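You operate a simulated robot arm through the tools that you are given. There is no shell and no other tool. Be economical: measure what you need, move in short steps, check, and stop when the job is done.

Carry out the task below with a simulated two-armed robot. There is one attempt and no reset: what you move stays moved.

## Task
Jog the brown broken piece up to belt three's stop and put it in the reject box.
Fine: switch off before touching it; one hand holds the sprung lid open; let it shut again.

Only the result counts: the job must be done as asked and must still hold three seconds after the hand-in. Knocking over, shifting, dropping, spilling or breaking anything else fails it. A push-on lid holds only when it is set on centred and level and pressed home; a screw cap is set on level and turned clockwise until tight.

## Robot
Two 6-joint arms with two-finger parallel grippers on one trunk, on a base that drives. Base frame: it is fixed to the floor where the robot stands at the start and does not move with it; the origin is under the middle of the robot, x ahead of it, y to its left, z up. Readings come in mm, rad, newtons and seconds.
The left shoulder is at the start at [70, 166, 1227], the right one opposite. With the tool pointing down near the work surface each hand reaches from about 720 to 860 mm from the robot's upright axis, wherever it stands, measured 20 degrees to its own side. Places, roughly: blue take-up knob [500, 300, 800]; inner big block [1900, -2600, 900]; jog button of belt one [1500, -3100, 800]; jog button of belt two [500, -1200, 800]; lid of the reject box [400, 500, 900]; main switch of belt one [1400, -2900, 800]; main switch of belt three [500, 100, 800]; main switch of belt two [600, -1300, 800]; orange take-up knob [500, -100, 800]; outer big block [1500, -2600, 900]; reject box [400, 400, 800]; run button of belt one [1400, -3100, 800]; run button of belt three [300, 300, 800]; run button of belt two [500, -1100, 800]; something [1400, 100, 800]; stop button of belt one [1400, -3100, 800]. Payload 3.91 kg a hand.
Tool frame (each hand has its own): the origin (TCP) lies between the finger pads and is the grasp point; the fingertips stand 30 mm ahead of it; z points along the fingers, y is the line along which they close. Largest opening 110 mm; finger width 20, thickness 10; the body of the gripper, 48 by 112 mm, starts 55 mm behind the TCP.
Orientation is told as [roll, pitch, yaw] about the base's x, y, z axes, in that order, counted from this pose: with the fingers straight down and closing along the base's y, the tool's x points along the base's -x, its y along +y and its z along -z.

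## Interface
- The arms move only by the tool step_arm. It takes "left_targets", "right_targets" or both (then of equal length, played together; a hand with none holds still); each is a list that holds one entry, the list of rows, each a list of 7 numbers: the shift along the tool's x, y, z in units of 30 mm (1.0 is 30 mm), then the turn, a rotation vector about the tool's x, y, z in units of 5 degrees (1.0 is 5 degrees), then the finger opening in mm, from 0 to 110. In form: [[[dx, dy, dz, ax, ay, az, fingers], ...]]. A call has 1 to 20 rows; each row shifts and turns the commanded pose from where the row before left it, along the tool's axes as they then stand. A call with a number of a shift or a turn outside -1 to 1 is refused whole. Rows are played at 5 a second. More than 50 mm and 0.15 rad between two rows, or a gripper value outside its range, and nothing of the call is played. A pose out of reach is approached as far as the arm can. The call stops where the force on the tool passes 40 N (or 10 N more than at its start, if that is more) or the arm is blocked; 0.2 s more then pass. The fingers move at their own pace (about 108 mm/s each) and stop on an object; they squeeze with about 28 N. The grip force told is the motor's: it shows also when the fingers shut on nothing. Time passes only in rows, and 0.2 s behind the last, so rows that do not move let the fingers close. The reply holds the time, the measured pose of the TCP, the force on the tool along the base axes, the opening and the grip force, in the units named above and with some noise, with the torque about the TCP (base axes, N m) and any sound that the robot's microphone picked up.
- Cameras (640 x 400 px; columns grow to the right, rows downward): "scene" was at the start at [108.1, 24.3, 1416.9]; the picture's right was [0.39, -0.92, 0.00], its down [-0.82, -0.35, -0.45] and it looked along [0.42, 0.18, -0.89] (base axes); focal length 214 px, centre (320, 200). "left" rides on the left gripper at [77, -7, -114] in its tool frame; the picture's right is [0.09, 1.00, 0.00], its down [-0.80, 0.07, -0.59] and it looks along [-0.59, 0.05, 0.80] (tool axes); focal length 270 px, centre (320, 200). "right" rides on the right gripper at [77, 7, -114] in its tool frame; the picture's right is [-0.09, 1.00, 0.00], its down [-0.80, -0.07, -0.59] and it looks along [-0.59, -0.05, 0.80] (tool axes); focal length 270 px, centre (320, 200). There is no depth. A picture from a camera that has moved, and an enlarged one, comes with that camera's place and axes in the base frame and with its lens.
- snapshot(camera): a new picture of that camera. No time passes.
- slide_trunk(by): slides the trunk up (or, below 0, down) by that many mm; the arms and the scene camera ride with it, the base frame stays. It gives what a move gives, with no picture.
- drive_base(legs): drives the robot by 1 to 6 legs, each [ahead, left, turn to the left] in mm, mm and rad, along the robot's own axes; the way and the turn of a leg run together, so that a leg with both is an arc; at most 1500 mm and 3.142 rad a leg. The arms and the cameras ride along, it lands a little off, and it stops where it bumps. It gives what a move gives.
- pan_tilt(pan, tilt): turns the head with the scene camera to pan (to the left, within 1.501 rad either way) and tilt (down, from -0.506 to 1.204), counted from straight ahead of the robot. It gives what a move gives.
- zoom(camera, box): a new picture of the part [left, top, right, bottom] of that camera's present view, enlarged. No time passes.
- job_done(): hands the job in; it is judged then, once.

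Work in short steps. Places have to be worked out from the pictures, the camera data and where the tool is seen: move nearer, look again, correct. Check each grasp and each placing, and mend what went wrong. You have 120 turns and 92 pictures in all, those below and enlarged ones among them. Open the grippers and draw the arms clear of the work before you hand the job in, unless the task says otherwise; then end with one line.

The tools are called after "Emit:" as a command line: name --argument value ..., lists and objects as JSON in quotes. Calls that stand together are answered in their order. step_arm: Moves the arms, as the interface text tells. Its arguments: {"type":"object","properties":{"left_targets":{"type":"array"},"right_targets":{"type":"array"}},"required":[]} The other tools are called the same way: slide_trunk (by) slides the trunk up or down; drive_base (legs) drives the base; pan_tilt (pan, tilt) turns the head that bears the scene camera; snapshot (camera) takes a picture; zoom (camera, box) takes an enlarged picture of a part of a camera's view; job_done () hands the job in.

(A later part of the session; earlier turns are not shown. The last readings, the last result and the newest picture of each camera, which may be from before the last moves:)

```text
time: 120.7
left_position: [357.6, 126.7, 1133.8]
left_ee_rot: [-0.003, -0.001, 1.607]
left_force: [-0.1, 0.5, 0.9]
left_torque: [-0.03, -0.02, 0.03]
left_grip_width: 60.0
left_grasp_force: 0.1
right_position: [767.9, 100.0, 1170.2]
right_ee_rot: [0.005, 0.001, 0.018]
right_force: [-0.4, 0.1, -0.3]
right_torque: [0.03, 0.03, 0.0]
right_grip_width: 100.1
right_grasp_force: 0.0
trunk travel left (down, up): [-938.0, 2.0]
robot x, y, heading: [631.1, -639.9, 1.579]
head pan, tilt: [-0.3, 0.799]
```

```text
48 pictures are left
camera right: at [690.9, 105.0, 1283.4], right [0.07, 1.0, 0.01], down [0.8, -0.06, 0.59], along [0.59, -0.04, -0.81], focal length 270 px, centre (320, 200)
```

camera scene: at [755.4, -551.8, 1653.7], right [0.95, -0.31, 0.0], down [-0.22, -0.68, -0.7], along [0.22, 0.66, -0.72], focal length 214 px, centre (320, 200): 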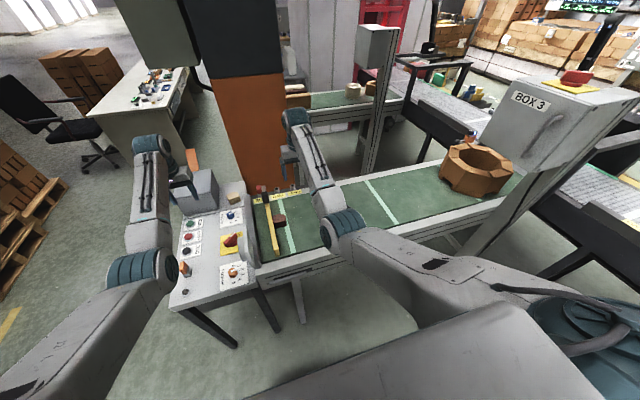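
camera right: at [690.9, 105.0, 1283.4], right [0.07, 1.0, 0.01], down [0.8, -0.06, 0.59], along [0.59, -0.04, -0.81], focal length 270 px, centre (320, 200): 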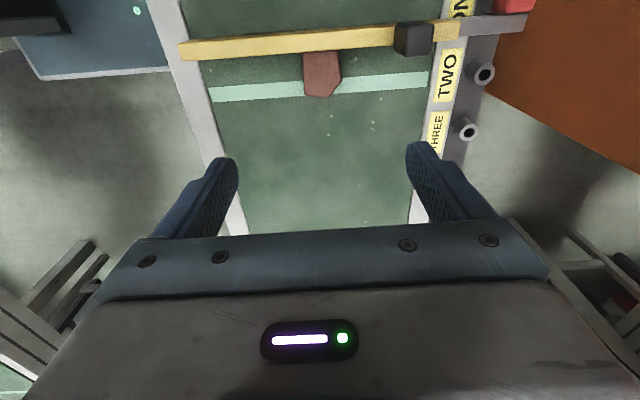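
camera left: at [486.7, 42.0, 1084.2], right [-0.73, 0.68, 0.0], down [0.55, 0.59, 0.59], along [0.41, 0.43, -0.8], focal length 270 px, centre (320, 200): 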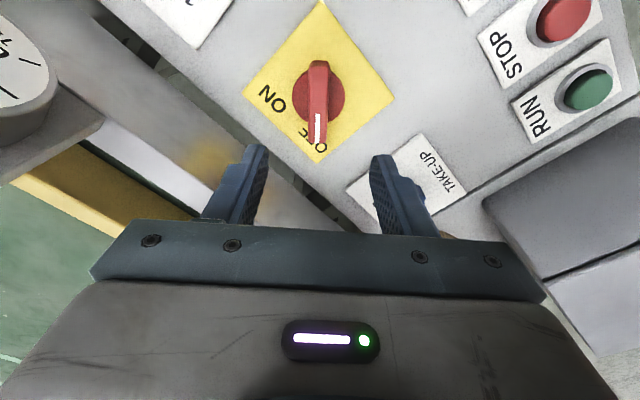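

The hand is right above the piece, at about (768, 102) with its top near z 885. I lower the trunk by 165 and look again.

Emit:
slide_trunk --by -165

Emit:
snapshot --camera "right"

Emit:
snapshot --camera "scene"

```text
time: 122.6
left_position: [357.7, 127.4, 969.6]
left_ee_rot: [-0.003, -0.001, 1.608]
left_force: [0.8, 0.4, 0.4]
left_torque: [0.01, 0.01, 0.01]
left_grip_width: 60.0
left_grasp_force: 0.0
right_position: [767.0, 100.0, 1004.7]
right_ee_rot: [0.005, 0.002, 0.02]
right_force: [-0.2, 0.1, -0.8]
right_torque: [0.04, 0.01, 0.0]
right_grip_width: 100.1
right_grasp_force: 0.1
trunk travel left (down, up): [-773.0, 167.0]
robot x, y, heading: [627.2, -643.4, 1.575]
head pan, tilt: [-0.3, 0.799]
```

```text
47 pictures are left
camera right: at [690.8, 104.7, 1118.6], right [0.07, 1.0, 0.01], down [0.8, -0.06, 0.59], along [0.59, -0.03, -0.81], focal length 270 px, centre (320, 200)
```

right: 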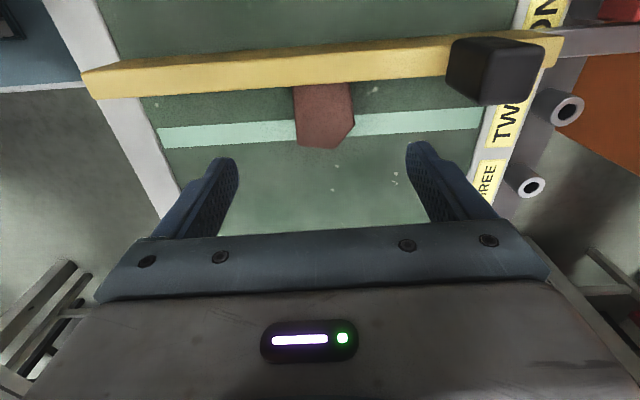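

```text
46 pictures are left
camera scene: at [654.6, -515.7, 1488.7], right [0.96, -0.29, 0.0], down [-0.21, -0.69, -0.7], along [0.2, 0.67, -0.72], focal length 214 px, centre (320, 200)
```

scene: 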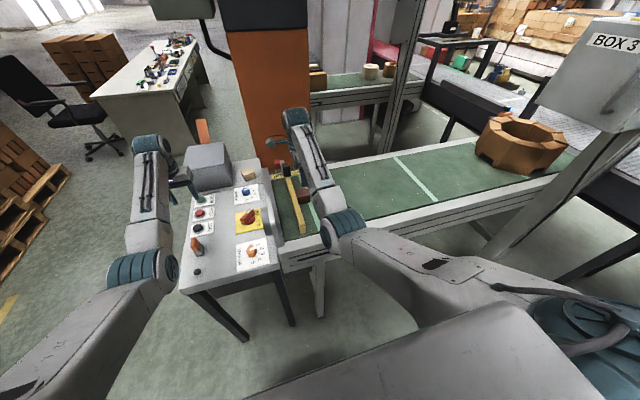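

The piece is about 50 mm wide in y, centred at y≈105, and clear to grip at x≈762. I correct the position and descend to just around it.

Emit:
step_arm --right_targets '[[[0.15, 0.17, 0.6, 0, 0, 0, 100], [0, 0, 0.6, 0, 0, 0, 100], [0, 0, 0.6, 0, 0, 0, 100], [0, 0, 0.6, 0, 0, 0, 100], [0, 0, 0.6, 0, 0, 0, 100], [0, 0, 0.3, 0, 0, 0, 100]]]'

Emit:
snapshot --camera "right"

Emit:
zoom --camera "scene" --box '[250, 140, 350, 240]'

```text
time: 124.0
left_position: [358.3, 126.8, 969.3]
left_ee_rot: [-0.005, -0.001, 1.608]
left_force: [0.8, 1.1, -0.4]
left_torque: [0.02, -0.01, 0.01]
left_grip_width: 59.9
left_grasp_force: 0.0
right_position: [761.6, 105.0, 904.7]
right_ee_rot: [0.005, 0.003, 0.021]
right_force: [-0.3, 0.3, -0.5]
right_torque: [0.01, 0.01, 0.03]
right_grip_width: 100.0
right_grasp_force: 0.0
trunk travel left (down, up): [-773.0, 167.0]
robot x, y, heading: [633.0, -646.6, 1.572]
head pan, tilt: [-0.3, 0.799]
```

```text
45 pictures are left
camera right: at [685.3, 109.4, 1018.9], right [0.07, 1.0, 0.0], down [0.8, -0.06, 0.59], along [0.59, -0.04, -0.81], focal length 270 px, centre (320, 200)
```

right: 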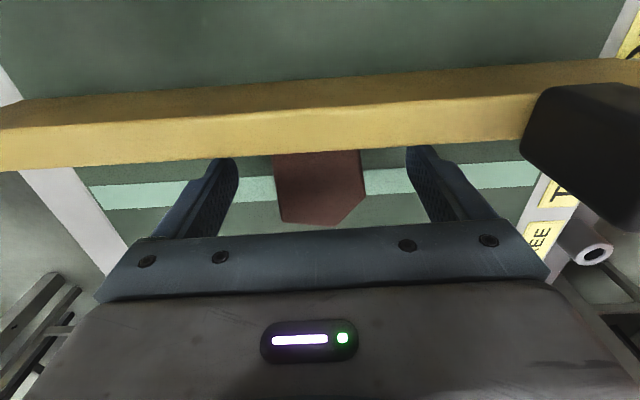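

```text
4.00 times, centred on (300, 190) of scene
camera zoom: at [654.5, -515.4, 1488.7], right [0.96, -0.29, 0.0], down [-0.21, -0.69, -0.7], along [0.2, 0.67, -0.72], focal length 858 px, centre (400, 240)
```

zoom: 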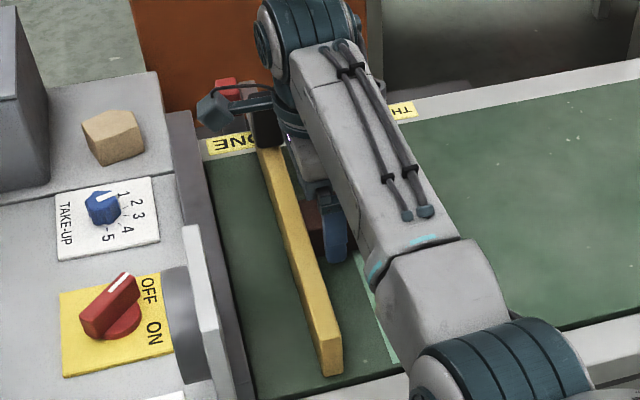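

Centred. The tips are about 13 mm below the piece top, so I go 12 mm further, shift 4 mm off the bar and close.

Emit:
step_arm --right_targets '[[[-0.13, 0, 0.2, 0, 0, 0, 100], [0, 0, 0.2, 0, 0, 0, 100], [0, 0, 0, 0, 0, 0, 60], [0, 0, 0, 0, 0, 0, 40], [0, 0, 0, 0, 0, 0, 30], [0, 0, 0, 0, 0, 0, 30]]]'

```text
time: 125.4
left_position: [357.4, 126.7, 969.0]
left_ee_rot: [-0.005, -0.002, 1.606]
left_force: [0.7, -0.1, 0.5]
left_torque: [0.03, -0.02, -0.02]
left_grip_width: 60.0
left_grasp_force: 0.0
right_position: [765.2, 107.2, 893.1]
right_ee_rot: [0.004, 0.002, 0.022]
right_force: [-0.3, 0.2, 0.2]
right_torque: [0.0, 0.01, -0.03]
right_grip_width: 51.2
right_grasp_force: 27.8
trunk travel left (down, up): [-773.0, 167.0]
robot x, y, heading: [630.7, -638.3, 1.571]
head pan, tilt: [-0.3, 0.799]
```

Gripped at 51 mm. I ease 3 mm off the stop and lift straight up.

Emit:
step_arm --right_targets '[[[-0.1, 0, -0.2, 0, 0, 0, 30], [0, 0, -0.6, 0, 0, 0, 30], [0, 0, -0.8, 0, 0, 0, 30], [0, 0, -0.8, 0, 0, 0, 30], [0, 0, -0.8, 0, 0, 0, 30], [0, 0, -0.8, 0, 0, 0, 30]]]'

Emit:
snapshot --camera "right"

```text
time: 126.8
left_position: [357.6, 126.8, 970.3]
left_ee_rot: [-0.003, -0.003, 1.608]
left_force: [0.6, 0.0, -0.2]
left_torque: [0.03, 0.0, 0.01]
left_grip_width: 59.5
left_grasp_force: 0.1
right_position: [768.9, 107.4, 1014.4]
right_ee_rot: [0.006, 0.002, 0.021]
right_force: [-0.3, -0.2, -0.5]
right_torque: [-0.01, 0.0, 0.02]
right_grip_width: 29.9
right_grasp_force: 0.1
trunk travel left (down, up): [-773.0, 167.0]
robot x, y, heading: [628.9, -641.7, 1.572]
head pan, tilt: [-0.3, 0.799]
```

```text
43 pictures are left
camera right: at [693.1, 111.0, 1127.5], right [0.07, 1.0, 0.01], down [0.8, -0.06, 0.59], along [0.59, -0.03, -0.81], focal length 270 px, centre (320, 200)
```

right: 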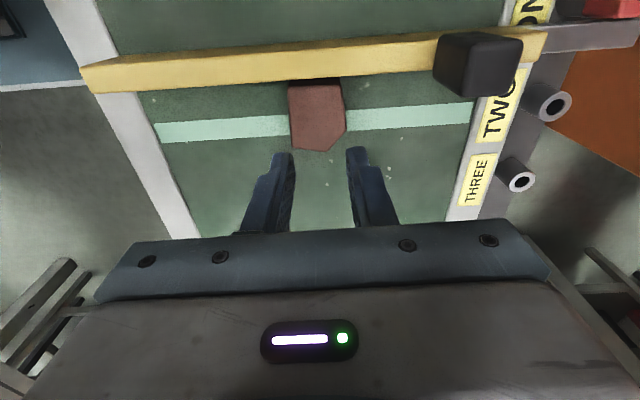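

The grip slipped off and the piece stayed in place against the stop. I go back down, deeper this time with a contact check, and command a full close.

Emit:
step_arm --right_targets '[[[0.1, 0, 0.8, 0, 0, 0, 90], [0, 0, 0.8, 0, 0, 0, 90], [0, 0, 0.8, 0, 0, 0, 90], [0, 0, 0.8, 0, 0, 0, 90], [0, 0, 0.6, 0, 0, 0, 90], [0, 0, 0.2, 0, 0, 0, 90], [0, 0, 0.2, 0, 0, 0, 90], [0, 0, 0.15, 0, 0, 0, 90], [0, 0, 0.15, 0, 0, 0, 90]]]'

Emit:
snapshot --camera "right"

```text
time: 128.8
left_position: [359.0, 125.6, 971.2]
left_ee_rot: [-0.002, -0.001, 1.61]
left_force: [0.7, -0.7, 0.7]
left_torque: [-0.02, 0.01, -0.01]
left_grip_width: 60.2
left_grasp_force: 0.0
right_position: [766.5, 103.6, 880.8]
right_ee_rot: [0.011, 0.001, 0.021]
right_force: [1.8, 1.9, 12.7]
right_torque: [-0.6, -0.16, 0.1]
right_grip_width: 89.0
right_grasp_force: 0.1
trunk travel left (down, up): [-773.0, 167.0]
robot x, y, heading: [629.7, -642.7, 1.571]
head pan, tilt: [-0.3, 0.799]
```

```text
42 pictures are left
camera right: at [689.9, 108.2, 994.6], right [0.07, 1.0, 0.01], down [0.8, -0.06, 0.59], along [0.59, -0.03, -0.81], focal length 270 px, centre (320, 200)
```

right: 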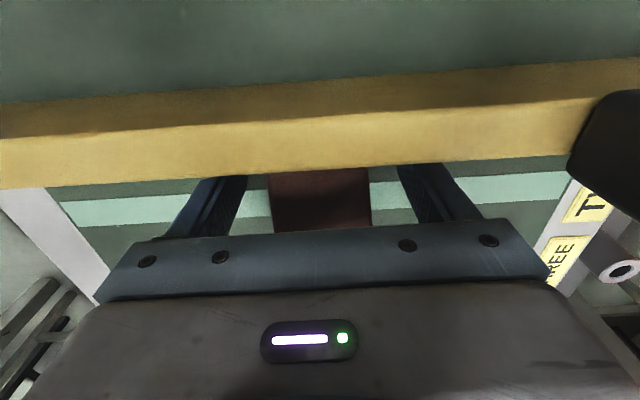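

Belt contact at tip z≈850. I rise 3 mm and close fully on the piece.

Emit:
step_arm --right_targets '[[[0, 0, -0.15, 0, 0, 0, 90], [0, 0, 0, 0, 0, 0, 50], [0, 0, 0, 0, 0, 0, 0], [0, 0, 0, 0, 0, 0, 0], [0, 0, 0, 0, 0, 0, 0]]]'

Emit:
step_arm --right_targets '[[[-0.05, 0, -0.3, 0, 0, 0, 0], [0, 0, -0.3, 0, 0, 0, 0], [0, 0, -0.3, 0, 0, 0, 0]]]'

Emit:
snapshot --camera "right"

```text
time: 130.0
left_position: [358.3, 128.0, 969.4]
left_ee_rot: [-0.002, -0.002, 1.608]
left_force: [0.0, 0.6, -0.2]
left_torque: [-0.03, -0.01, -0.01]
left_grip_width: 59.9
left_grasp_force: 0.0
right_position: [767.1, 105.1, 882.1]
right_ee_rot: [0.006, 0.001, 0.021]
right_force: [-0.3, -0.2, -0.2]
right_torque: [-0.04, 0.04, -0.02]
right_grip_width: 49.9
right_grasp_force: 27.7
trunk travel left (down, up): [-773.0, 167.0]
robot x, y, heading: [632.9, -643.9, 1.571]
head pan, tilt: [-0.3, 0.799]
```

```text
time: 130.8
left_position: [357.8, 127.9, 969.0]
left_ee_rot: [-0.004, -0.003, 1.609]
left_force: [-0.3, -1.0, -0.2]
left_torque: [0.0, 0.01, 0.02]
left_grip_width: 59.9
left_grasp_force: 0.0
right_position: [768.0, 106.3, 909.8]
right_ee_rot: [0.007, 0.0, 0.02]
right_force: [-0.3, 1.0, -0.6]
right_torque: [-0.02, 0.05, 0.0]
right_grip_width: 49.7
right_grasp_force: 27.9
trunk travel left (down, up): [-773.0, 167.0]
robot x, y, heading: [629.2, -643.2, 1.572]
head pan, tilt: [-0.3, 0.799]
```

```text
41 pictures are left
camera right: at [691.7, 110.7, 1023.7], right [0.07, 1.0, 0.01], down [0.8, -0.06, 0.59], along [0.59, -0.03, -0.81], focal length 270 px, centre (320, 200)
```

right: 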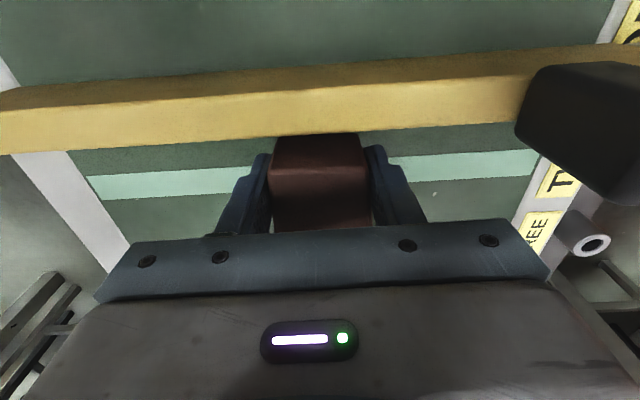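

The piece lifts with the hand (49.7 mm). I raise further and bring the trunk up to clear the gauge.

Emit:
step_arm --right_targets '[[[0, 0, -0.5, 0, 0, 0, 0], [0, 0, -0.6, 0, 0, 0, 0], [0, 0, -0.6, 0, 0, 0, 0], [0, 0, -0.6, 0, 0, 0, 0], [0, 0, -0.6, 0, 0, 0, 0], [0, 0, -0.6, 0, 0, 0, 0]]]'

Emit:
slide_trunk --by 165

Emit:
snapshot --camera "right"

```text
time: 132.2
left_position: [358.1, 127.3, 969.2]
left_ee_rot: [-0.003, 0.0, 1.607]
left_force: [-0.1, 0.0, 0.0]
left_torque: [0.0, 0.01, -0.03]
left_grip_width: 59.8
left_grasp_force: 0.1
right_position: [768.5, 106.7, 1015.0]
right_ee_rot: [0.005, 0.002, 0.021]
right_force: [0.3, -0.1, -1.4]
right_torque: [-0.01, -0.02, 0.02]
right_grip_width: 49.7
right_grasp_force: 27.6
trunk travel left (down, up): [-773.0, 167.0]
robot x, y, heading: [633.4, -645.3, 1.571]
head pan, tilt: [-0.3, 0.799]
```

```text
time: 134.1
left_position: [358.5, 127.0, 1134.1]
left_ee_rot: [-0.005, 0.0, 1.608]
left_force: [-0.5, 0.2, -0.2]
left_torque: [0.02, 0.04, 0.02]
left_grip_width: 60.1
left_grasp_force: 0.3
right_position: [769.1, 107.5, 1179.3]
right_ee_rot: [0.006, 0.002, 0.021]
right_force: [-0.4, 0.8, -0.8]
right_torque: [0.01, -0.01, 0.0]
right_grip_width: 49.7
right_grasp_force: 27.9
trunk travel left (down, up): [-938.0, 2.0]
robot x, y, heading: [630.3, -642.8, 1.574]
head pan, tilt: [-0.3, 0.799]
```

```text
40 pictures are left
camera right: at [692.0, 111.6, 1293.3], right [0.07, 1.0, 0.01], down [0.8, -0.06, 0.59], along [0.59, -0.03, -0.81], focal length 270 px, centre (320, 200)
```

right: 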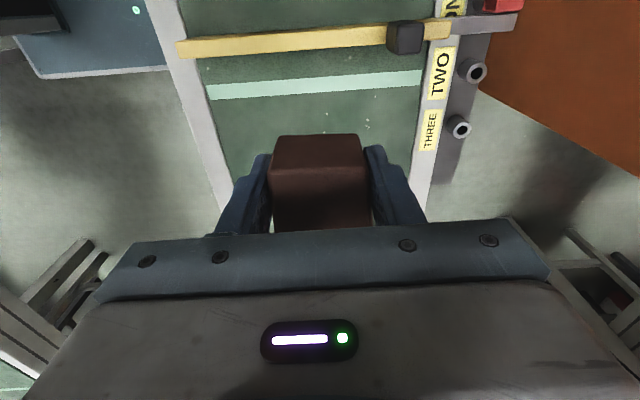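

The piece is held securely and the belt is clear. I slide back out over the panel at height, turn to face ahead and move left in front of the box.

Emit:
drive_base --legs '[[0, 1270, 0], [0, 0, -1.571]]'

Emit:
step_arm --right_targets '[[[0, 0, 0, 0, 0, -1, 0], [0, 0, 0, 0, 0, -1, 0], [0, 0, 0, 0, 0, -1, 0], [0, 0, 0, 0, 0, -1, 0], [0, 0, 0, 0, 0, -1, 0], [0, 0, 0, 0, 0, -1, 0], [0, 0, 0, 0, 0, -1, 0], [0, 0, 0, 0, 0, -1, 0], [0, 0, 0, 0, 0, -1, 0], [0, 0, 0, 0, 0, -1, 0], [0, 0, 0, 0, 0, -1, 0], [0, 0, 0, 0, 0, -1, 0], [0, 0, 0, 0, 0, -1, 0], [0, 0, 0, 0, 0, -1, 0], [0, 0, 0, 0, 0, -1, 0], [0, 0, 0, 0, 0, -1, 0], [0, 0, 0, 0, 0, -1, 0], [0, 0, 0, 0, 0, -1, 0]]]'

Emit:
snapshot --camera "right"

```text
time: 144.4
left_position: [141.2, -413.8, 1134.2]
left_ee_rot: [-0.002, -0.001, -0.029]
left_force: [0.5, 0.2, 0.3]
left_torque: [0.01, -0.02, 0.0]
left_grip_width: 60.0
left_grasp_force: 0.1
right_position: [93.3, -820.9, 1178.4]
right_ee_rot: [0.006, 0.001, -1.616]
right_force: [-0.6, -0.2, -1.1]
right_torque: [0.03, -0.02, 0.02]
right_grip_width: 49.9
right_grasp_force: 28.3
trunk travel left (down, up): [-938.0, 2.0]
robot x, y, heading: [-645.9, -631.5, -0.066]
head pan, tilt: [-0.3, 0.799]
```

```text
time: 148.2
left_position: [140.8, -413.1, 1134.6]
left_ee_rot: [-0.004, -0.001, -0.029]
left_force: [-0.2, 0.1, 0.1]
left_torque: [-0.02, 0.01, 0.03]
left_grip_width: 60.1
left_grasp_force: 0.0
right_position: [94.6, -820.0, 1180.5]
right_ee_rot: [0.002, -0.007, -0.045]
right_force: [1.4, 0.2, -0.7]
right_torque: [0.0, 0.0, 0.0]
right_grip_width: 49.9
right_grasp_force: 27.8
trunk travel left (down, up): [-938.0, 2.0]
robot x, y, heading: [-644.8, -634.4, -0.066]
head pan, tilt: [-0.3, 0.799]
```

```text
39 pictures are left
camera right: at [17.3, -810.9, 1293.2], right [0.13, 0.99, 0.0], down [0.79, -0.11, 0.6], along [0.59, -0.08, -0.8], focal length 270 px, centre (320, 200)
```

right: 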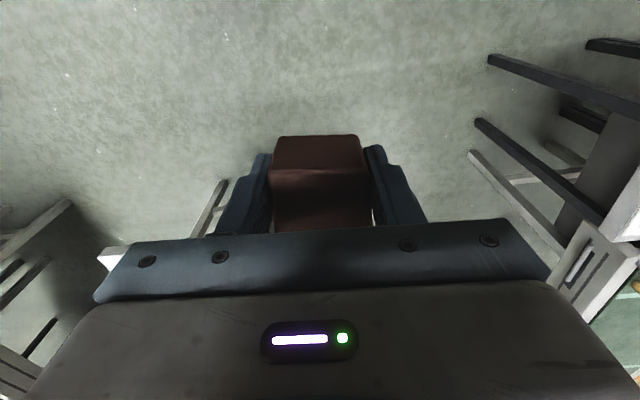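

Still held. I turn the wrist another 90°, so the gripper is slim toward the lid with its camera away from it, and drive left in front of the box.

Emit:
step_arm --right_targets '[[[0, 0, 0, 0, 0, -1, 0], [0, 0, 0, 0, 0, -1, 0], [0, 0, 0, 0, 0, -1, 0], [0, 0, 0, 0, 0, -1, 0], [0, 0, 0, 0, 0, -1, 0], [0, 0, 0, 0, 0, -1, 0], [0, 0, 0, 0, 0, -1, 0], [0, 0, 0, 0, 0, -1, 0], [0, 0, 0, 0, 0, -1, 0], [0, 0, 0, 0, 0, -1, 0], [0, 0, 0, 0, 0, -1, 0], [0, 0, 0, 0, 0, -1, 0], [0, 0, 0, 0, 0, -1, 0], [0, 0, 0, 0, 0, -1, 0], [0, 0, 0, 0, 0, -1, 0], [0, 0, 0, 0, 0, -1, 0], [0, 0, 0, 0, 0, -1, 0], [0, 0, 0, 0, 0, -1, 0]]]'

Emit:
drive_base --legs '[[0, 0, 0.066], [0, 1150, 0]]'

Emit:
pan_tilt --pan 0.0 --tilt 0.8

Emit:
snapshot --camera "scene"

```text
time: 152.0
left_position: [140.9, -412.9, 1134.5]
left_ee_rot: [-0.004, -0.002, -0.029]
left_force: [-0.4, 0.7, 0.4]
left_torque: [0.04, 0.02, 0.0]
left_grip_width: 59.9
left_grasp_force: 0.1
right_position: [95.4, -820.5, 1179.9]
right_ee_rot: [-0.006, -0.002, 1.525]
right_force: [-0.2, 0.4, -1.4]
right_torque: [-0.03, -0.01, -0.04]
right_grip_width: 49.9
right_grasp_force: 28.3
trunk travel left (down, up): [-938.0, 2.0]
robot x, y, heading: [-646.1, -631.2, -0.068]
head pan, tilt: [-0.3, 0.799]
```

```text
time: 158.3
left_position: [114.8, 785.7, 1134.2]
left_ee_rot: [0.0, -0.002, 0.047]
left_force: [0.5, -0.6, 0.6]
left_torque: [-0.01, 0.0, -0.01]
left_grip_width: 59.8
left_grasp_force: 0.0
right_position: [100.2, 375.8, 1180.2]
right_ee_rot: [-0.006, -0.003, 1.6]
right_force: [-0.6, 0.6, -1.3]
right_torque: [-0.01, 0.01, 0.02]
right_grip_width: 49.6
right_grasp_force: 27.5
trunk travel left (down, up): [-938.0, 2.0]
robot x, y, heading: [-651.8, 504.8, 0.008]
head pan, tilt: [-0.3, 0.799]
```

```text
time: 159.1
left_position: [115.5, 786.8, 1133.3]
left_ee_rot: [-0.004, -0.002, 0.045]
left_force: [1.1, -0.7, 0.4]
left_torque: [0.0, 0.01, -0.02]
left_grip_width: 59.9
left_grasp_force: 0.1
right_position: [99.5, 376.8, 1180.1]
right_ee_rot: [-0.007, -0.002, 1.601]
right_force: [-0.4, -0.5, -1.7]
right_torque: [0.04, 0.0, 0.02]
right_grip_width: 49.5
right_grasp_force: 28.2
trunk travel left (down, up): [-938.0, 2.0]
robot x, y, heading: [-648.6, 509.7, 0.011]
head pan, tilt: [0.0, 0.799]
```

```text
38 pictures are left
camera scene: at [-520.3, 509.0, 1653.6], right [0.01, -1.0, 0.0], down [-0.72, -0.01, -0.7], along [0.7, 0.01, -0.72], focal length 214 px, centre (320, 200)
```

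scene: 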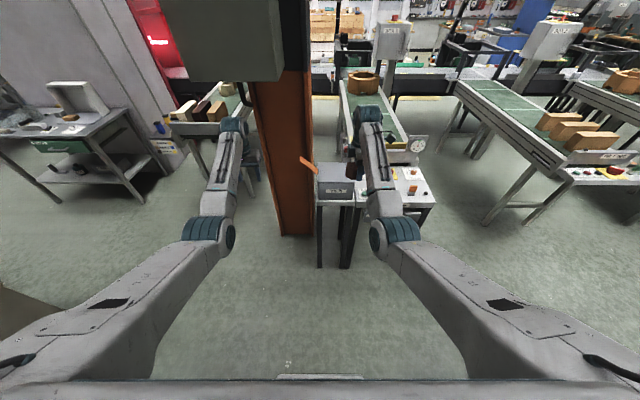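

The robot faces the box and lever with the piece in its right hand. I zoom on the box.

Emit:
zoom --camera "scene" --box '[280, 130, 380, 210]'

Emit:
snapshot --camera "left"

```text
5.00 times, centred on (330, 170) of scene
camera zoom: at [-520.3, 509.0, 1653.6], right [0.01, -1.0, 0.0], down [-0.72, -0.01, -0.7], along [0.7, 0.01, -0.72], focal length 1072 px, centre (270, 350)
```

zoom: 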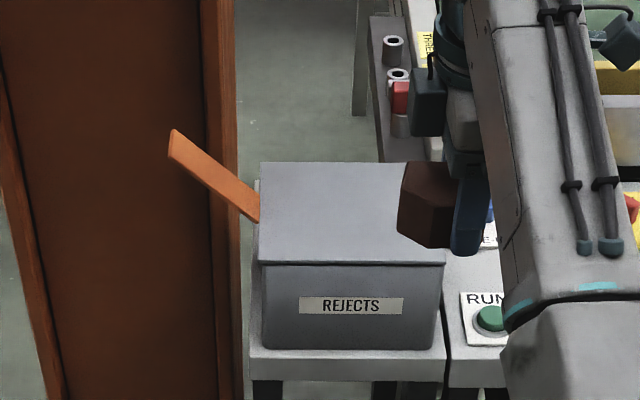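

```text
36 pictures are left
camera left: at [39.8, 776.9, 1248.4], right [-0.13, 0.99, 0.0], down [0.8, 0.11, 0.6], along [0.59, 0.08, -0.8], focal length 270 px, centre (320, 200)
```

left: 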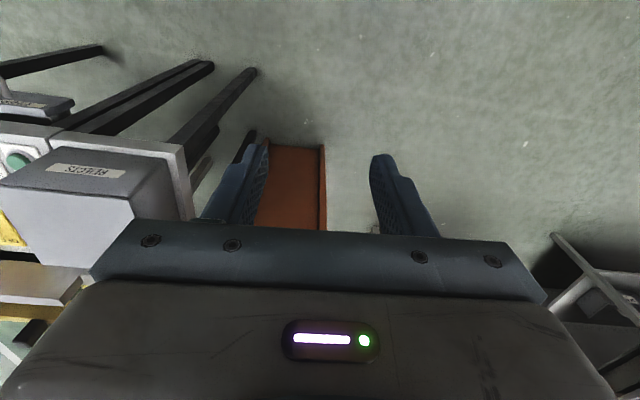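

The lever runs from about (400, 530, 919) to a tip at (391, 615, 1018), so pressing it down opens the lid. I drive forward, turn the left hand slim side to the lid with fingers closed, and park the right hand clear of the lid's swing.

Emit:
drive_base --legs '[[295, 0, -0.01]]'

Emit:
step_arm --left_targets '[[[0, -1, 0, 0, 0, 0, 0], [0, -1, 0, 0, 0, 0, 0], [0, -1, 0, 0, 0, 0, 0], [0, -1, 0, 0, 0, 0, 0], [0, -1, 0, 0, 0, 0, 0], [0, 0, 0, 0, 0, 1, 0], [0, 0, 0, 0, 0, 1, 0], [0, 0, 0, 0, 0, 1, 0], [0, 0, 0, 0, 0, 1, 0], [0, 0, 0, 0, 0, 1, 0], [0, 0, 0, 0, 0, 1, 0], [0, 0, 0, 0, 0, 1, 0], [0, 0, 0, 0, 0, 1, 0], [0, 0, 0, 0, 0, 1, 0], [0, 0, 0, 0, 0, 1, 0], [0, 0, 0, 0, 0, 1, 0], [0, 0, 0, 0, 0, 1, 0], [0, 0, 0, 0, 0, 1, 0], [0, 0, 0, 0, 0, 1, 0], [0, 0, 0, 0, 0, 1, 0]]]' --right_targets '[[[0.7, 0, 0, 0, 0, 0, 0], [0.7, 0, 0, 0, 0, 0, 0], [0.7, 0, 0, 0, 0, 0, 0], [0.7, 0, 0, 0, 0, 0, 0], [0, 0, 0, 0, 0, 0, 0], [0, 0, 0, 0, 0, 0, 0], [0, 0, 0, 0, 0, 0, 0], [0, 0, 0, 0, 0, 0, 0], [0, 0, 0, 0, 0, 0, 0], [0, 0, 0, 0, 0, 0, 0], [0, 0, 0, 0, 0, 0, 0], [0, 0, 0, 0, 0, 0, 0], [0, 0, 0, 0, 0, 0, 0], [0, 0, 0, 0, 0, 0, 0], [0, 0, 0, 0, 0, 0, 0], [0, 0, 0, 0, 0, 0, 0], [0, 0, 0, 0, 0, 0, 0], [0, 0, 0, 0, 0, 0, 0], [0, 0, 0, 0, 0, 0, 0], [0, 0, 0, 0, 0, 0, 0]]]'

Emit:
snapshot --camera "left"

```text
time: 161.1
left_position: [413.0, 773.9, 1135.3]
left_ee_rot: [-0.002, -0.004, 0.03]
left_force: [0.6, -0.7, -0.6]
left_torque: [-0.05, 0.0, 0.02]
left_grip_width: 59.8
left_grasp_force: 0.1
right_position: [391.9, 364.6, 1181.4]
right_ee_rot: [-0.008, -0.003, 1.584]
right_force: [0.5, 0.0, -1.9]
right_torque: [-0.02, -0.03, 0.0]
right_grip_width: 49.8
right_grasp_force: 28.0
trunk travel left (down, up): [-938.0, 2.0]
robot x, y, heading: [-356.7, 507.3, -0.009]
head pan, tilt: [0.0, 0.799]
```

```text
time: 165.3
left_position: [419.9, 623.8, 1135.3]
left_ee_rot: [0.002, -0.003, -1.281]
left_force: [0.1, 0.3, -0.1]
left_torque: [0.05, -0.02, 0.02]
left_grip_width: 0.2
left_grasp_force: 28.2
right_position: [399.3, 279.8, 1176.8]
right_ee_rot: [-0.006, -0.002, 1.584]
right_force: [0.9, -0.4, -0.3]
right_torque: [-0.03, 0.01, 0.02]
right_grip_width: 50.0
right_grasp_force: 28.3
right hand out of reach, approached as far as the arm can: row 3
trunk travel left (down, up): [-938.0, 2.0]
robot x, y, heading: [-352.0, 509.2, -0.008]
head pan, tilt: [0.0, 0.799]
```

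```text
35 pictures are left
camera left: at [392.6, 696.4, 1248.9], right [0.93, 0.37, 0.0], down [0.3, -0.75, 0.6], along [0.22, -0.55, -0.8], focal length 270 px, centre (320, 200)
```

left: 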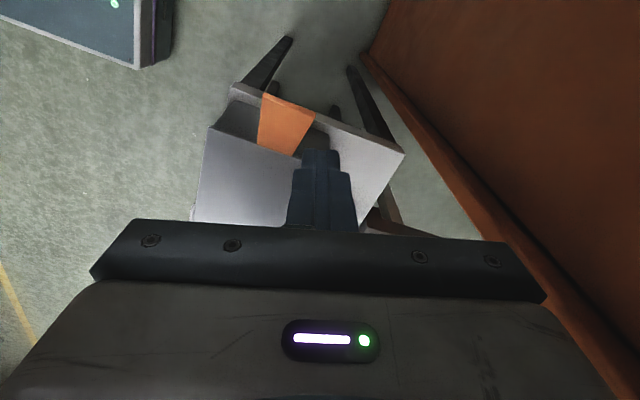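

The lever tip is confirmed near (394, 622, 1018) and is about 47 mm wide. I centre the closed fingers over it at y≈603 and lower the trunk so the tips come just above it.

Emit:
step_arm --left_targets '[[[-0.44, -0.97, 0, 0, 0, 0, 0], [0, 0, 0, 0, 0, 1, 0], [0, 0, 0, 0, 0, 1, 0], [0, 0, 0, 0, 0, 1, 0]]]'

Emit:
slide_trunk --by -75

Emit:
snapshot --camera "left"

Emit:
zoom --camera "scene" --box '[220, 80, 420, 210]'

```text
time: 166.3
left_position: [397.0, 603.5, 1134.3]
left_ee_rot: [0.003, -0.004, -1.543]
left_force: [0.7, -0.3, 0.2]
left_torque: [0.0, -0.01, -0.01]
left_grip_width: 0.0
left_grasp_force: 28.0
right_position: [399.8, 281.9, 1176.5]
right_ee_rot: [-0.006, -0.002, 1.585]
right_force: [1.1, 0.6, -1.2]
right_torque: [0.0, -0.01, -0.03]
right_grip_width: 49.6
right_grasp_force: 27.4
trunk travel left (down, up): [-938.0, 2.0]
robot x, y, heading: [-358.2, 510.4, -0.009]
head pan, tilt: [0.0, 0.799]
```

```text
time: 167.4
left_position: [394.9, 604.1, 1059.2]
left_ee_rot: [0.002, -0.002, -1.541]
left_force: [-0.5, -0.1, 0.1]
left_torque: [0.01, 0.02, 0.01]
left_grip_width: 0.0
left_grasp_force: 28.2
right_position: [398.7, 281.7, 1102.0]
right_ee_rot: [-0.007, -0.001, 1.585]
right_force: [0.2, -0.9, -1.1]
right_torque: [-0.01, -0.01, -0.01]
right_grip_width: 49.7
right_grasp_force: 27.7
trunk travel left (down, up): [-863.0, 77.0]
robot x, y, heading: [-356.0, 506.1, -0.008]
head pan, tilt: [0.0, 0.799]
```

```text
34 pictures are left
camera left: at [388.0, 681.1, 1173.3], right [0.99, 0.12, 0.0], down [0.09, -0.8, 0.6], along [0.07, -0.59, -0.8], focal length 270 px, centre (320, 200)
```

left: 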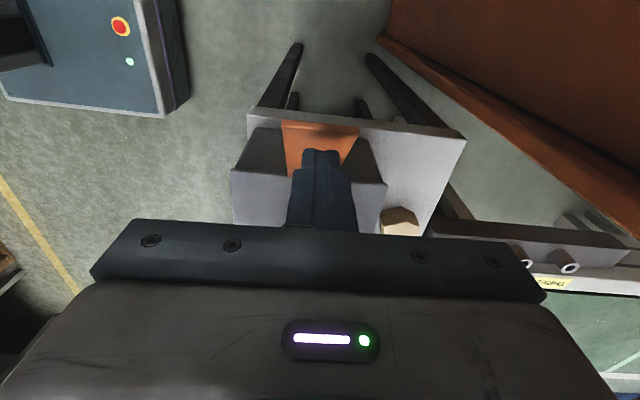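

```text
3.08 times, centred on (320, 145) of scene
camera zoom: at [-224.4, 507.2, 1578.7], right [-0.01, -1.0, 0.0], down [-0.72, 0.0, -0.7], along [0.7, 0.0, -0.72], focal length 660 px, centre (320, 369)
```

zoom: 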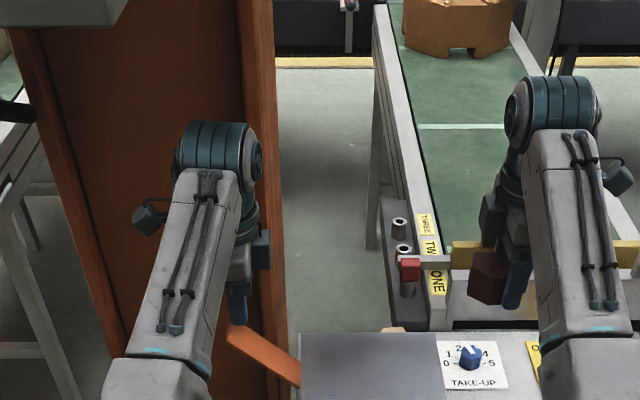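

The fingertips sit just above the lever near its end. I move 12 mm inward and press down slowly, watching force.

Emit:
step_arm --left_targets '[[[-0.4, 0, 0.3, 0, 0, 0, 0], [0, 0, 0.4, 0, 0, 0, 0], [0, 0, 0.4, 0, 0, 0, 0], [0, 0, 0.3, 0, 0, 0, 0], [0, 0, 0.3, 0, 0, 0, 0]]]'

Emit:
zoom --camera "scene" --box '[220, 100, 420, 230]'

```text
time: 168.6
left_position: [396.3, 592.1, 1007.4]
left_ee_rot: [0.002, -0.004, -1.541]
left_force: [0.0, -1.0, 0.9]
left_torque: [0.0, -0.01, -0.04]
left_grip_width: 0.0
left_grasp_force: 27.7
right_position: [399.1, 280.9, 1102.1]
right_ee_rot: [-0.007, -0.002, 1.584]
right_force: [0.3, -0.5, -1.3]
right_torque: [-0.01, -0.02, -0.01]
right_grip_width: 49.4
right_grasp_force: 27.9
trunk travel left (down, up): [-863.0, 77.0]
robot x, y, heading: [-357.7, 509.2, -0.012]
head pan, tilt: [0.0, 0.799]
```

```text
3.08 times, centred on (320, 165) of scene
camera zoom: at [-224.5, 507.2, 1578.7], right [-0.01, -1.0, 0.0], down [-0.72, 0.0, -0.7], along [0.7, 0.0, -0.72], focal length 660 px, centre (320, 308)
```

zoom: 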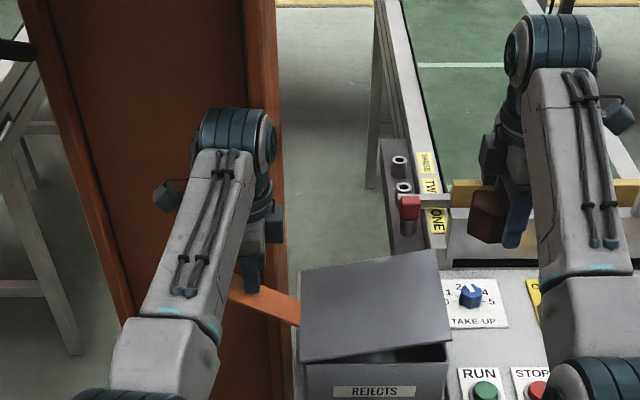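

The lid is lifting on its right side with hardly any force. I continue pressing down.

Emit:
step_arm --left_targets '[[[0.1, 0, 0.4, 0, 0, 0, 0], [0.1, 0, 0.4, 0, 0, 0, 0], [0.1, 0, 0.4, 0, 0, 0, 0], [0.1, 0, 0.4, 0, 0, 0, 0], [0.1, 0, 0.4, 0, 0, 0, 0]]]'

Emit:
zoom --camera "scene" --box '[220, 100, 420, 230]'

```text
time: 169.8
left_position: [396.7, 606.9, 946.2]
left_ee_rot: [0.001, -0.003, -1.542]
left_force: [0.9, -0.5, 2.4]
left_torque: [-0.02, 0.0, -0.02]
left_grip_width: 0.0
left_grasp_force: 27.9
right_position: [397.8, 281.2, 1102.2]
right_ee_rot: [-0.006, 0.0, 1.584]
right_force: [-0.7, -0.4, -1.0]
right_torque: [-0.02, 0.0, 0.01]
right_grip_width: 49.7
right_grasp_force: 28.0
trunk travel left (down, up): [-863.0, 77.0]
robot x, y, heading: [-353.8, 509.6, -0.008]
head pan, tilt: [0.0, 0.799]
```

```text
3.08 times, centred on (320, 165) of scene
camera zoom: at [-224.5, 507.2, 1578.7], right [-0.01, -1.0, 0.0], down [-0.72, 0.0, -0.7], along [0.7, 0.0, -0.72], focal length 660 px, centre (320, 308)
```

zoom: 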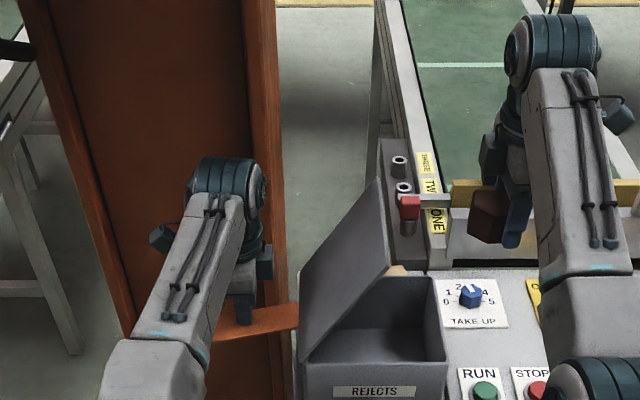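

The lid is open about 50° with the empty box visible. I press about 38 mm more for a wider opening.

Emit:
step_arm --left_targets '[[[0, 0, 0.4, 0, 0, 0, 0], [0, 0, 0.4, 0, 0, 0, 0], [0, 0, 0.25, 0, 0, 0, 0], [0, 0, 0.2, 0, 0, 0, 0]]]'

Emit:
zoom --camera "scene" --box '[220, 100, 420, 230]'

```text
time: 170.8
left_position: [395.6, 607.1, 910.3]
left_ee_rot: [0.001, -0.001, -1.541]
left_force: [-0.2, 0.1, 1.1]
left_torque: [0.0, -0.01, -0.03]
left_grip_width: 0.0
left_grasp_force: 27.9
right_position: [399.0, 280.4, 1102.2]
right_ee_rot: [-0.007, -0.001, 1.586]
right_force: [-0.4, 0.4, -1.1]
right_torque: [0.01, 0.02, -0.02]
right_grip_width: 49.6
right_grasp_force: 28.2
trunk travel left (down, up): [-863.0, 77.0]
robot x, y, heading: [-354.6, 508.8, -0.004]
head pan, tilt: [0.0, 0.799]
```

```text
3.08 times, centred on (320, 165) of scene
camera zoom: at [-224.6, 506.9, 1578.7], right [-0.01, -1.0, 0.0], down [-0.72, 0.0, -0.7], along [0.7, 0.0, -0.72], focal length 660 px, centre (320, 308)
```

zoom: 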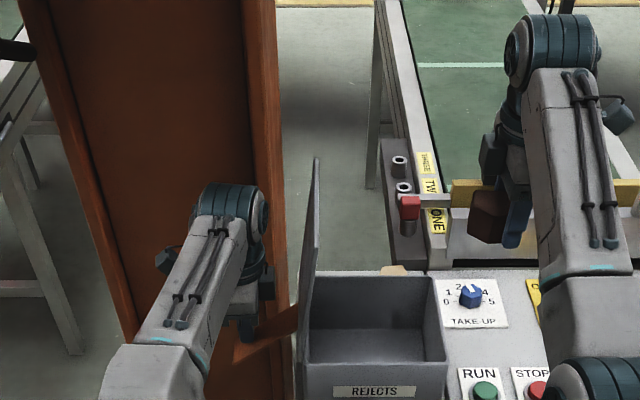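

The lid stands nearly upright. I bring the right hand with the piece over the box opening, about (407, 428).

Emit:
step_arm --right_targets '[[[-0.97, -0.05, 0, 0, 0, 0, 0], [-0.97, -0.05, 0, 0, 0, 0, 0], [-0.97, -0.05, 0.2, 0, 0, 0, 0], [-0.97, -0.05, 0.4, 0, 0, 0, 0], [-0.97, -0.05, 0.5, 0, 0, 0, 0], [0, 0, 0.5, 0, 0, 0, 0]]]'

Emit:
zoom --camera "scene" --box '[220, 100, 420, 230]'

Emit:
snapshot --camera "right"

```text
time: 172.2
left_position: [396.0, 607.1, 909.1]
left_ee_rot: [0.002, -0.002, -1.541]
left_force: [-0.3, 1.5, 0.7]
left_torque: [0.01, 0.03, 0.01]
left_grip_width: 0.4
left_grasp_force: 28.2
right_position: [405.2, 426.8, 1055.6]
right_ee_rot: [-0.007, -0.003, 1.581]
right_force: [0.5, 0.2, 0.2]
right_torque: [0.02, 0.01, 0.01]
right_grip_width: 49.7
right_grasp_force: 28.1
trunk travel left (down, up): [-863.0, 77.0]
robot x, y, heading: [-352.4, 509.5, -0.01]
head pan, tilt: [0.0, 0.799]
```

```text
3.08 times, centred on (320, 165) of scene
camera zoom: at [-224.2, 506.5, 1578.7], right [-0.01, -1.0, 0.0], down [-0.72, 0.0, -0.7], along [0.7, 0.0, -0.72], focal length 660 px, centre (320, 308)
```

zoom: 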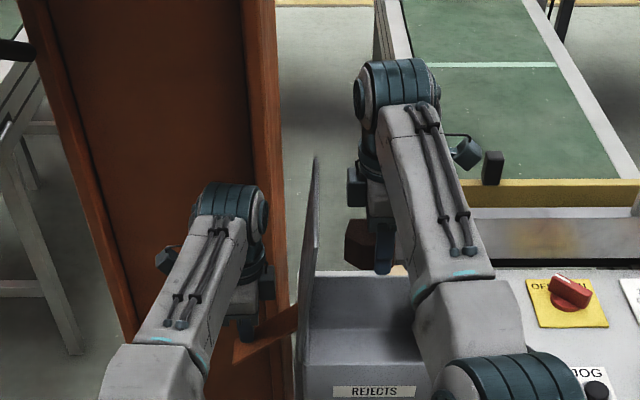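

```text
28 pictures are left
camera right: at [399.6, 349.6, 1168.4], right [-1.0, 0.08, -0.01], down [0.06, 0.8, 0.6], along [0.05, 0.6, -0.8], focal length 270 px, centre (320, 200)
```

right: 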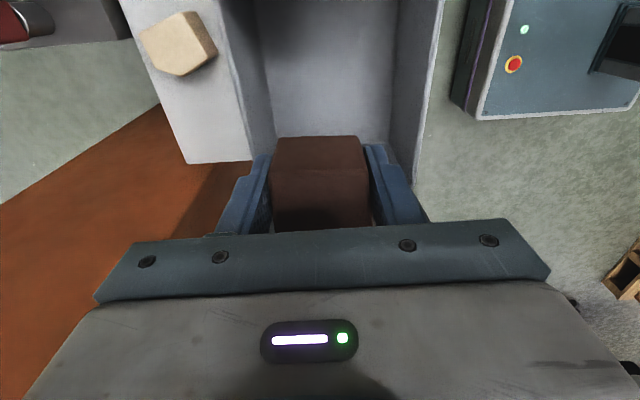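

The hand is centred over the open box. I lower the piece into it, below the rim.

Emit:
step_arm --right_targets '[[[0, 0.25, 0.7, 0, 0, 0, 0], [0, 0, 0.7, 0, 0, 0, 0], [0, 0, 0.7, 0, 0, 0, 0], [0, 0, 0.7, 0, 0, 0, 0], [0, 0, 0.7, 0, 0, 0, 0], [0, 0, 0.7, 0, 0, 0, 0], [0, 0, 0.6, 0, 0, 0, 0]]]'

Emit:
snapshot --camera "right"

Emit:
zoom --camera "scene" --box '[220, 100, 420, 230]'

```text
time: 173.8
left_position: [395.8, 605.3, 911.1]
left_ee_rot: [0.001, -0.004, -1.54]
left_force: [0.1, 0.9, 0.4]
left_torque: [0.06, 0.01, 0.03]
left_grip_width: 0.0
left_grasp_force: 28.1
right_position: [400.8, 427.5, 910.3]
right_ee_rot: [-0.008, -0.003, 1.585]
right_force: [0.4, -0.1, -0.6]
right_torque: [-0.01, 0.0, 0.0]
right_grip_width: 49.7
right_grasp_force: 27.2
trunk travel left (down, up): [-863.0, 77.0]
robot x, y, heading: [-355.0, 508.6, -0.009]
head pan, tilt: [0.0, 0.799]
```

```text
27 pictures are left
camera right: at [394.1, 349.5, 1023.9], right [-1.0, 0.07, -0.01], down [0.06, 0.8, 0.6], along [0.05, 0.59, -0.8], focal length 270 px, centre (320, 200)
```

right: 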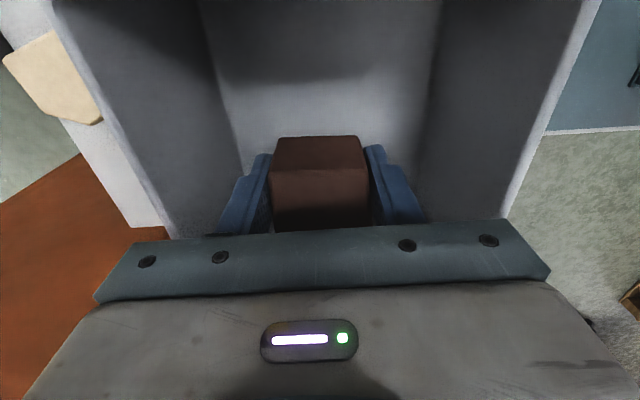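

```text
3.08 times, centred on (320, 165) of scene
camera zoom: at [-224.2, 507.3, 1578.7], right [-0.01, -1.0, 0.0], down [-0.72, 0.0, -0.7], along [0.7, 0.0, -0.72], focal length 660 px, centre (320, 308)
```

zoom: 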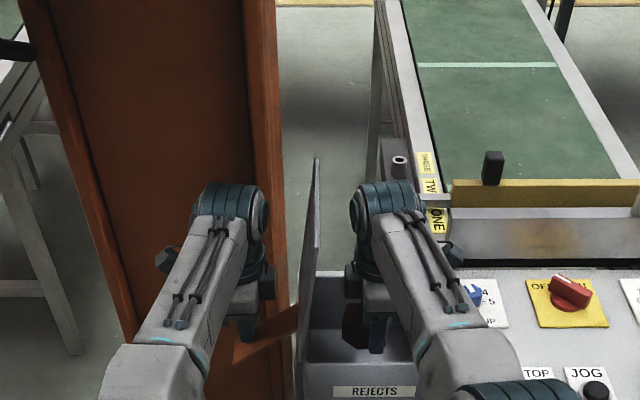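

The piece is inside the box between the walls. I lower 25 mm more and release.

Emit:
step_arm --right_targets '[[[0, 0, 0.4, 0, 0, 0, 0], [0, 0, 0.4, 0, 0, 0, 0], [0, 0, 0, 0, 0, 0, 74], [0, 0, 0, 0, 0, 0, 74], [0, 0, 0, 0, 0, 0, 74]]]'

Emit:
step_arm --right_targets '[[[0, 0, -0.7, 0, 0, 0, 74], [0, 0, -0.8, 0, 0, 0, 74], [0, 0, -0.8, 0, 0, 0, 74], [0, 0, -0.8, 0, 0, 0, 74], [0, 0, -0.8, 0, 0, 0, 74], [0, 0, -0.8, 0, 0, 0, 74], [0, 0, -0.8, 0, 0, 0, 74]]]'

Emit:
snapshot --camera "right"

```text
time: 175.0
left_position: [396.1, 606.0, 909.9]
left_ee_rot: [0.002, -0.003, -1.54]
left_force: [-0.4, 1.5, 1.1]
left_torque: [0.03, -0.01, 0.01]
left_grip_width: 0.1
left_grasp_force: 28.4
right_position: [400.6, 426.7, 886.3]
right_ee_rot: [-0.007, 0.0, 1.583]
right_force: [0.0, -0.9, 0.4]
right_torque: [0.0, 0.0, 0.01]
right_grip_width: 74.0
right_grasp_force: 0.1
trunk travel left (down, up): [-863.0, 77.0]
robot x, y, heading: [-358.4, 506.2, -0.007]
head pan, tilt: [0.0, 0.799]
```

```text
time: 176.6
left_position: [395.3, 607.3, 911.0]
left_ee_rot: [0.002, -0.004, -1.541]
left_force: [0.0, -0.4, 2.2]
left_torque: [0.02, -0.02, -0.01]
left_grip_width: 0.4
left_grasp_force: 28.6
right_position: [395.4, 426.0, 1051.4]
right_ee_rot: [-0.007, -0.003, 1.584]
right_force: [-0.1, -0.3, -0.1]
right_torque: [0.04, -0.01, 0.0]
right_grip_width: 73.9
right_grasp_force: 0.2
trunk travel left (down, up): [-863.0, 77.0]
robot x, y, heading: [-359.3, 508.8, -0.008]
head pan, tilt: [0.0, 0.799]
```

```text
25 pictures are left
camera right: at [389.6, 348.6, 1166.0], right [-1.0, 0.07, -0.01], down [0.06, 0.8, 0.6], along [0.05, 0.59, -0.8], focal length 270 px, centre (320, 200)
```

right: 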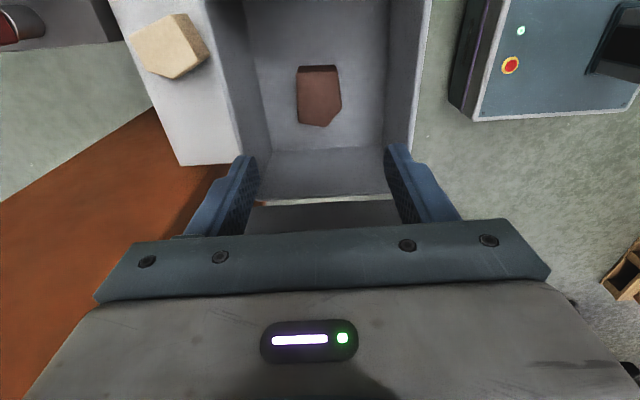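

The piece lies flat in the box. I move the right hand clear of the lid's swing, then let the lever up slowly with the left.

Emit:
step_arm --right_targets '[[[0.95, 0, -0.3, 0, 0, 0, 74], [0.95, 0, -0.3, 0, 0, 0, 74], [0.95, 0, 0, 0, 0, 0, 74], [0.95, 0, 0, 0, 0, 0, 74], [0.95, 0, 0, 0, 0, 0, 74], [0.95, 0, 0, 0, 0, 0, 74]]]'

Emit:
step_arm --left_targets '[[[0, 0, -0.3, 0, 0, 0, 0], [0, 0, -0.3, 0, 0, 0, 0], [0, 0, -0.3, 0, 0, 0, 0], [0, 0, -0.3, 0, 0, 0, 0], [-0.1, 0, -0.3, 0, 0, 0, 0], [-0.1, 0, -0.3, 0, 0, 0, 0], [-0.1, 0, -0.3, 0, 0, 0, 0], [-0.1, 0, -0.3, 0, 0, 0, 0], [-0.1, 0, -0.3, 0, 0, 0, 0], [0, 0, -0.3, 0, 0, 0, 0], [0, 0, -0.3, 0, 0, 0, 0], [0, 0, -0.3, 0, 0, 0, 0]]]'

Emit:
zoom --camera "scene" --box '[220, 100, 420, 230]'

```text
time: 178.0
left_position: [395.2, 605.7, 910.7]
left_ee_rot: [0.002, -0.002, -1.54]
left_force: [0.3, 1.0, 1.1]
left_torque: [0.06, 0.01, 0.01]
left_grip_width: 0.2
left_grasp_force: 27.8
right_position: [401.7, 256.9, 1068.3]
right_ee_rot: [-0.007, -0.004, 1.585]
right_force: [-0.5, 0.4, 0.4]
right_torque: [0.01, 0.0, -0.03]
right_grip_width: 74.0
right_grasp_force: 0.1
trunk travel left (down, up): [-863.0, 77.0]
robot x, y, heading: [-359.6, 507.7, -0.004]
head pan, tilt: [0.0, 0.799]
```

```text
time: 180.6
left_position: [396.6, 590.5, 1018.6]
left_ee_rot: [0.002, -0.002, -1.544]
left_force: [1.0, -1.8, 2.2]
left_torque: [0.0, -0.03, 0.02]
left_grip_width: 0.2
left_grasp_force: 27.6
right_position: [402.0, 256.9, 1067.8]
right_ee_rot: [-0.008, -0.003, 1.585]
right_force: [0.0, 0.2, -0.3]
right_torque: [-0.01, 0.03, -0.01]
right_grip_width: 73.9
right_grasp_force: 0.1
trunk travel left (down, up): [-863.0, 77.0]
robot x, y, heading: [-355.1, 509.2, -0.01]
head pan, tilt: [0.0, 0.799]
```

```text
3.08 times, centred on (320, 165) of scene
camera zoom: at [-224.7, 506.5, 1578.7], right [-0.01, -1.0, 0.0], down [-0.72, 0.0, -0.7], along [0.7, 0.0, -0.72], focal length 660 px, centre (320, 308)
```

zoom: 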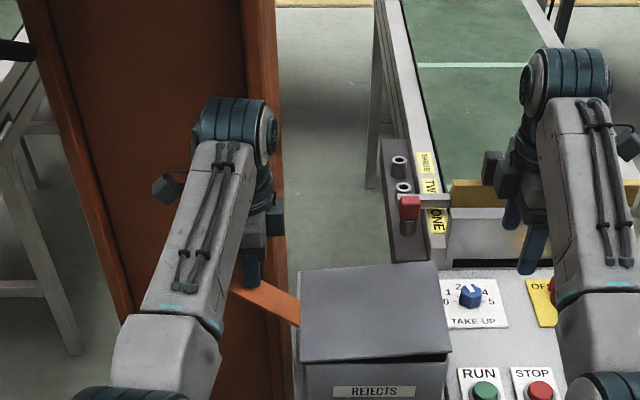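

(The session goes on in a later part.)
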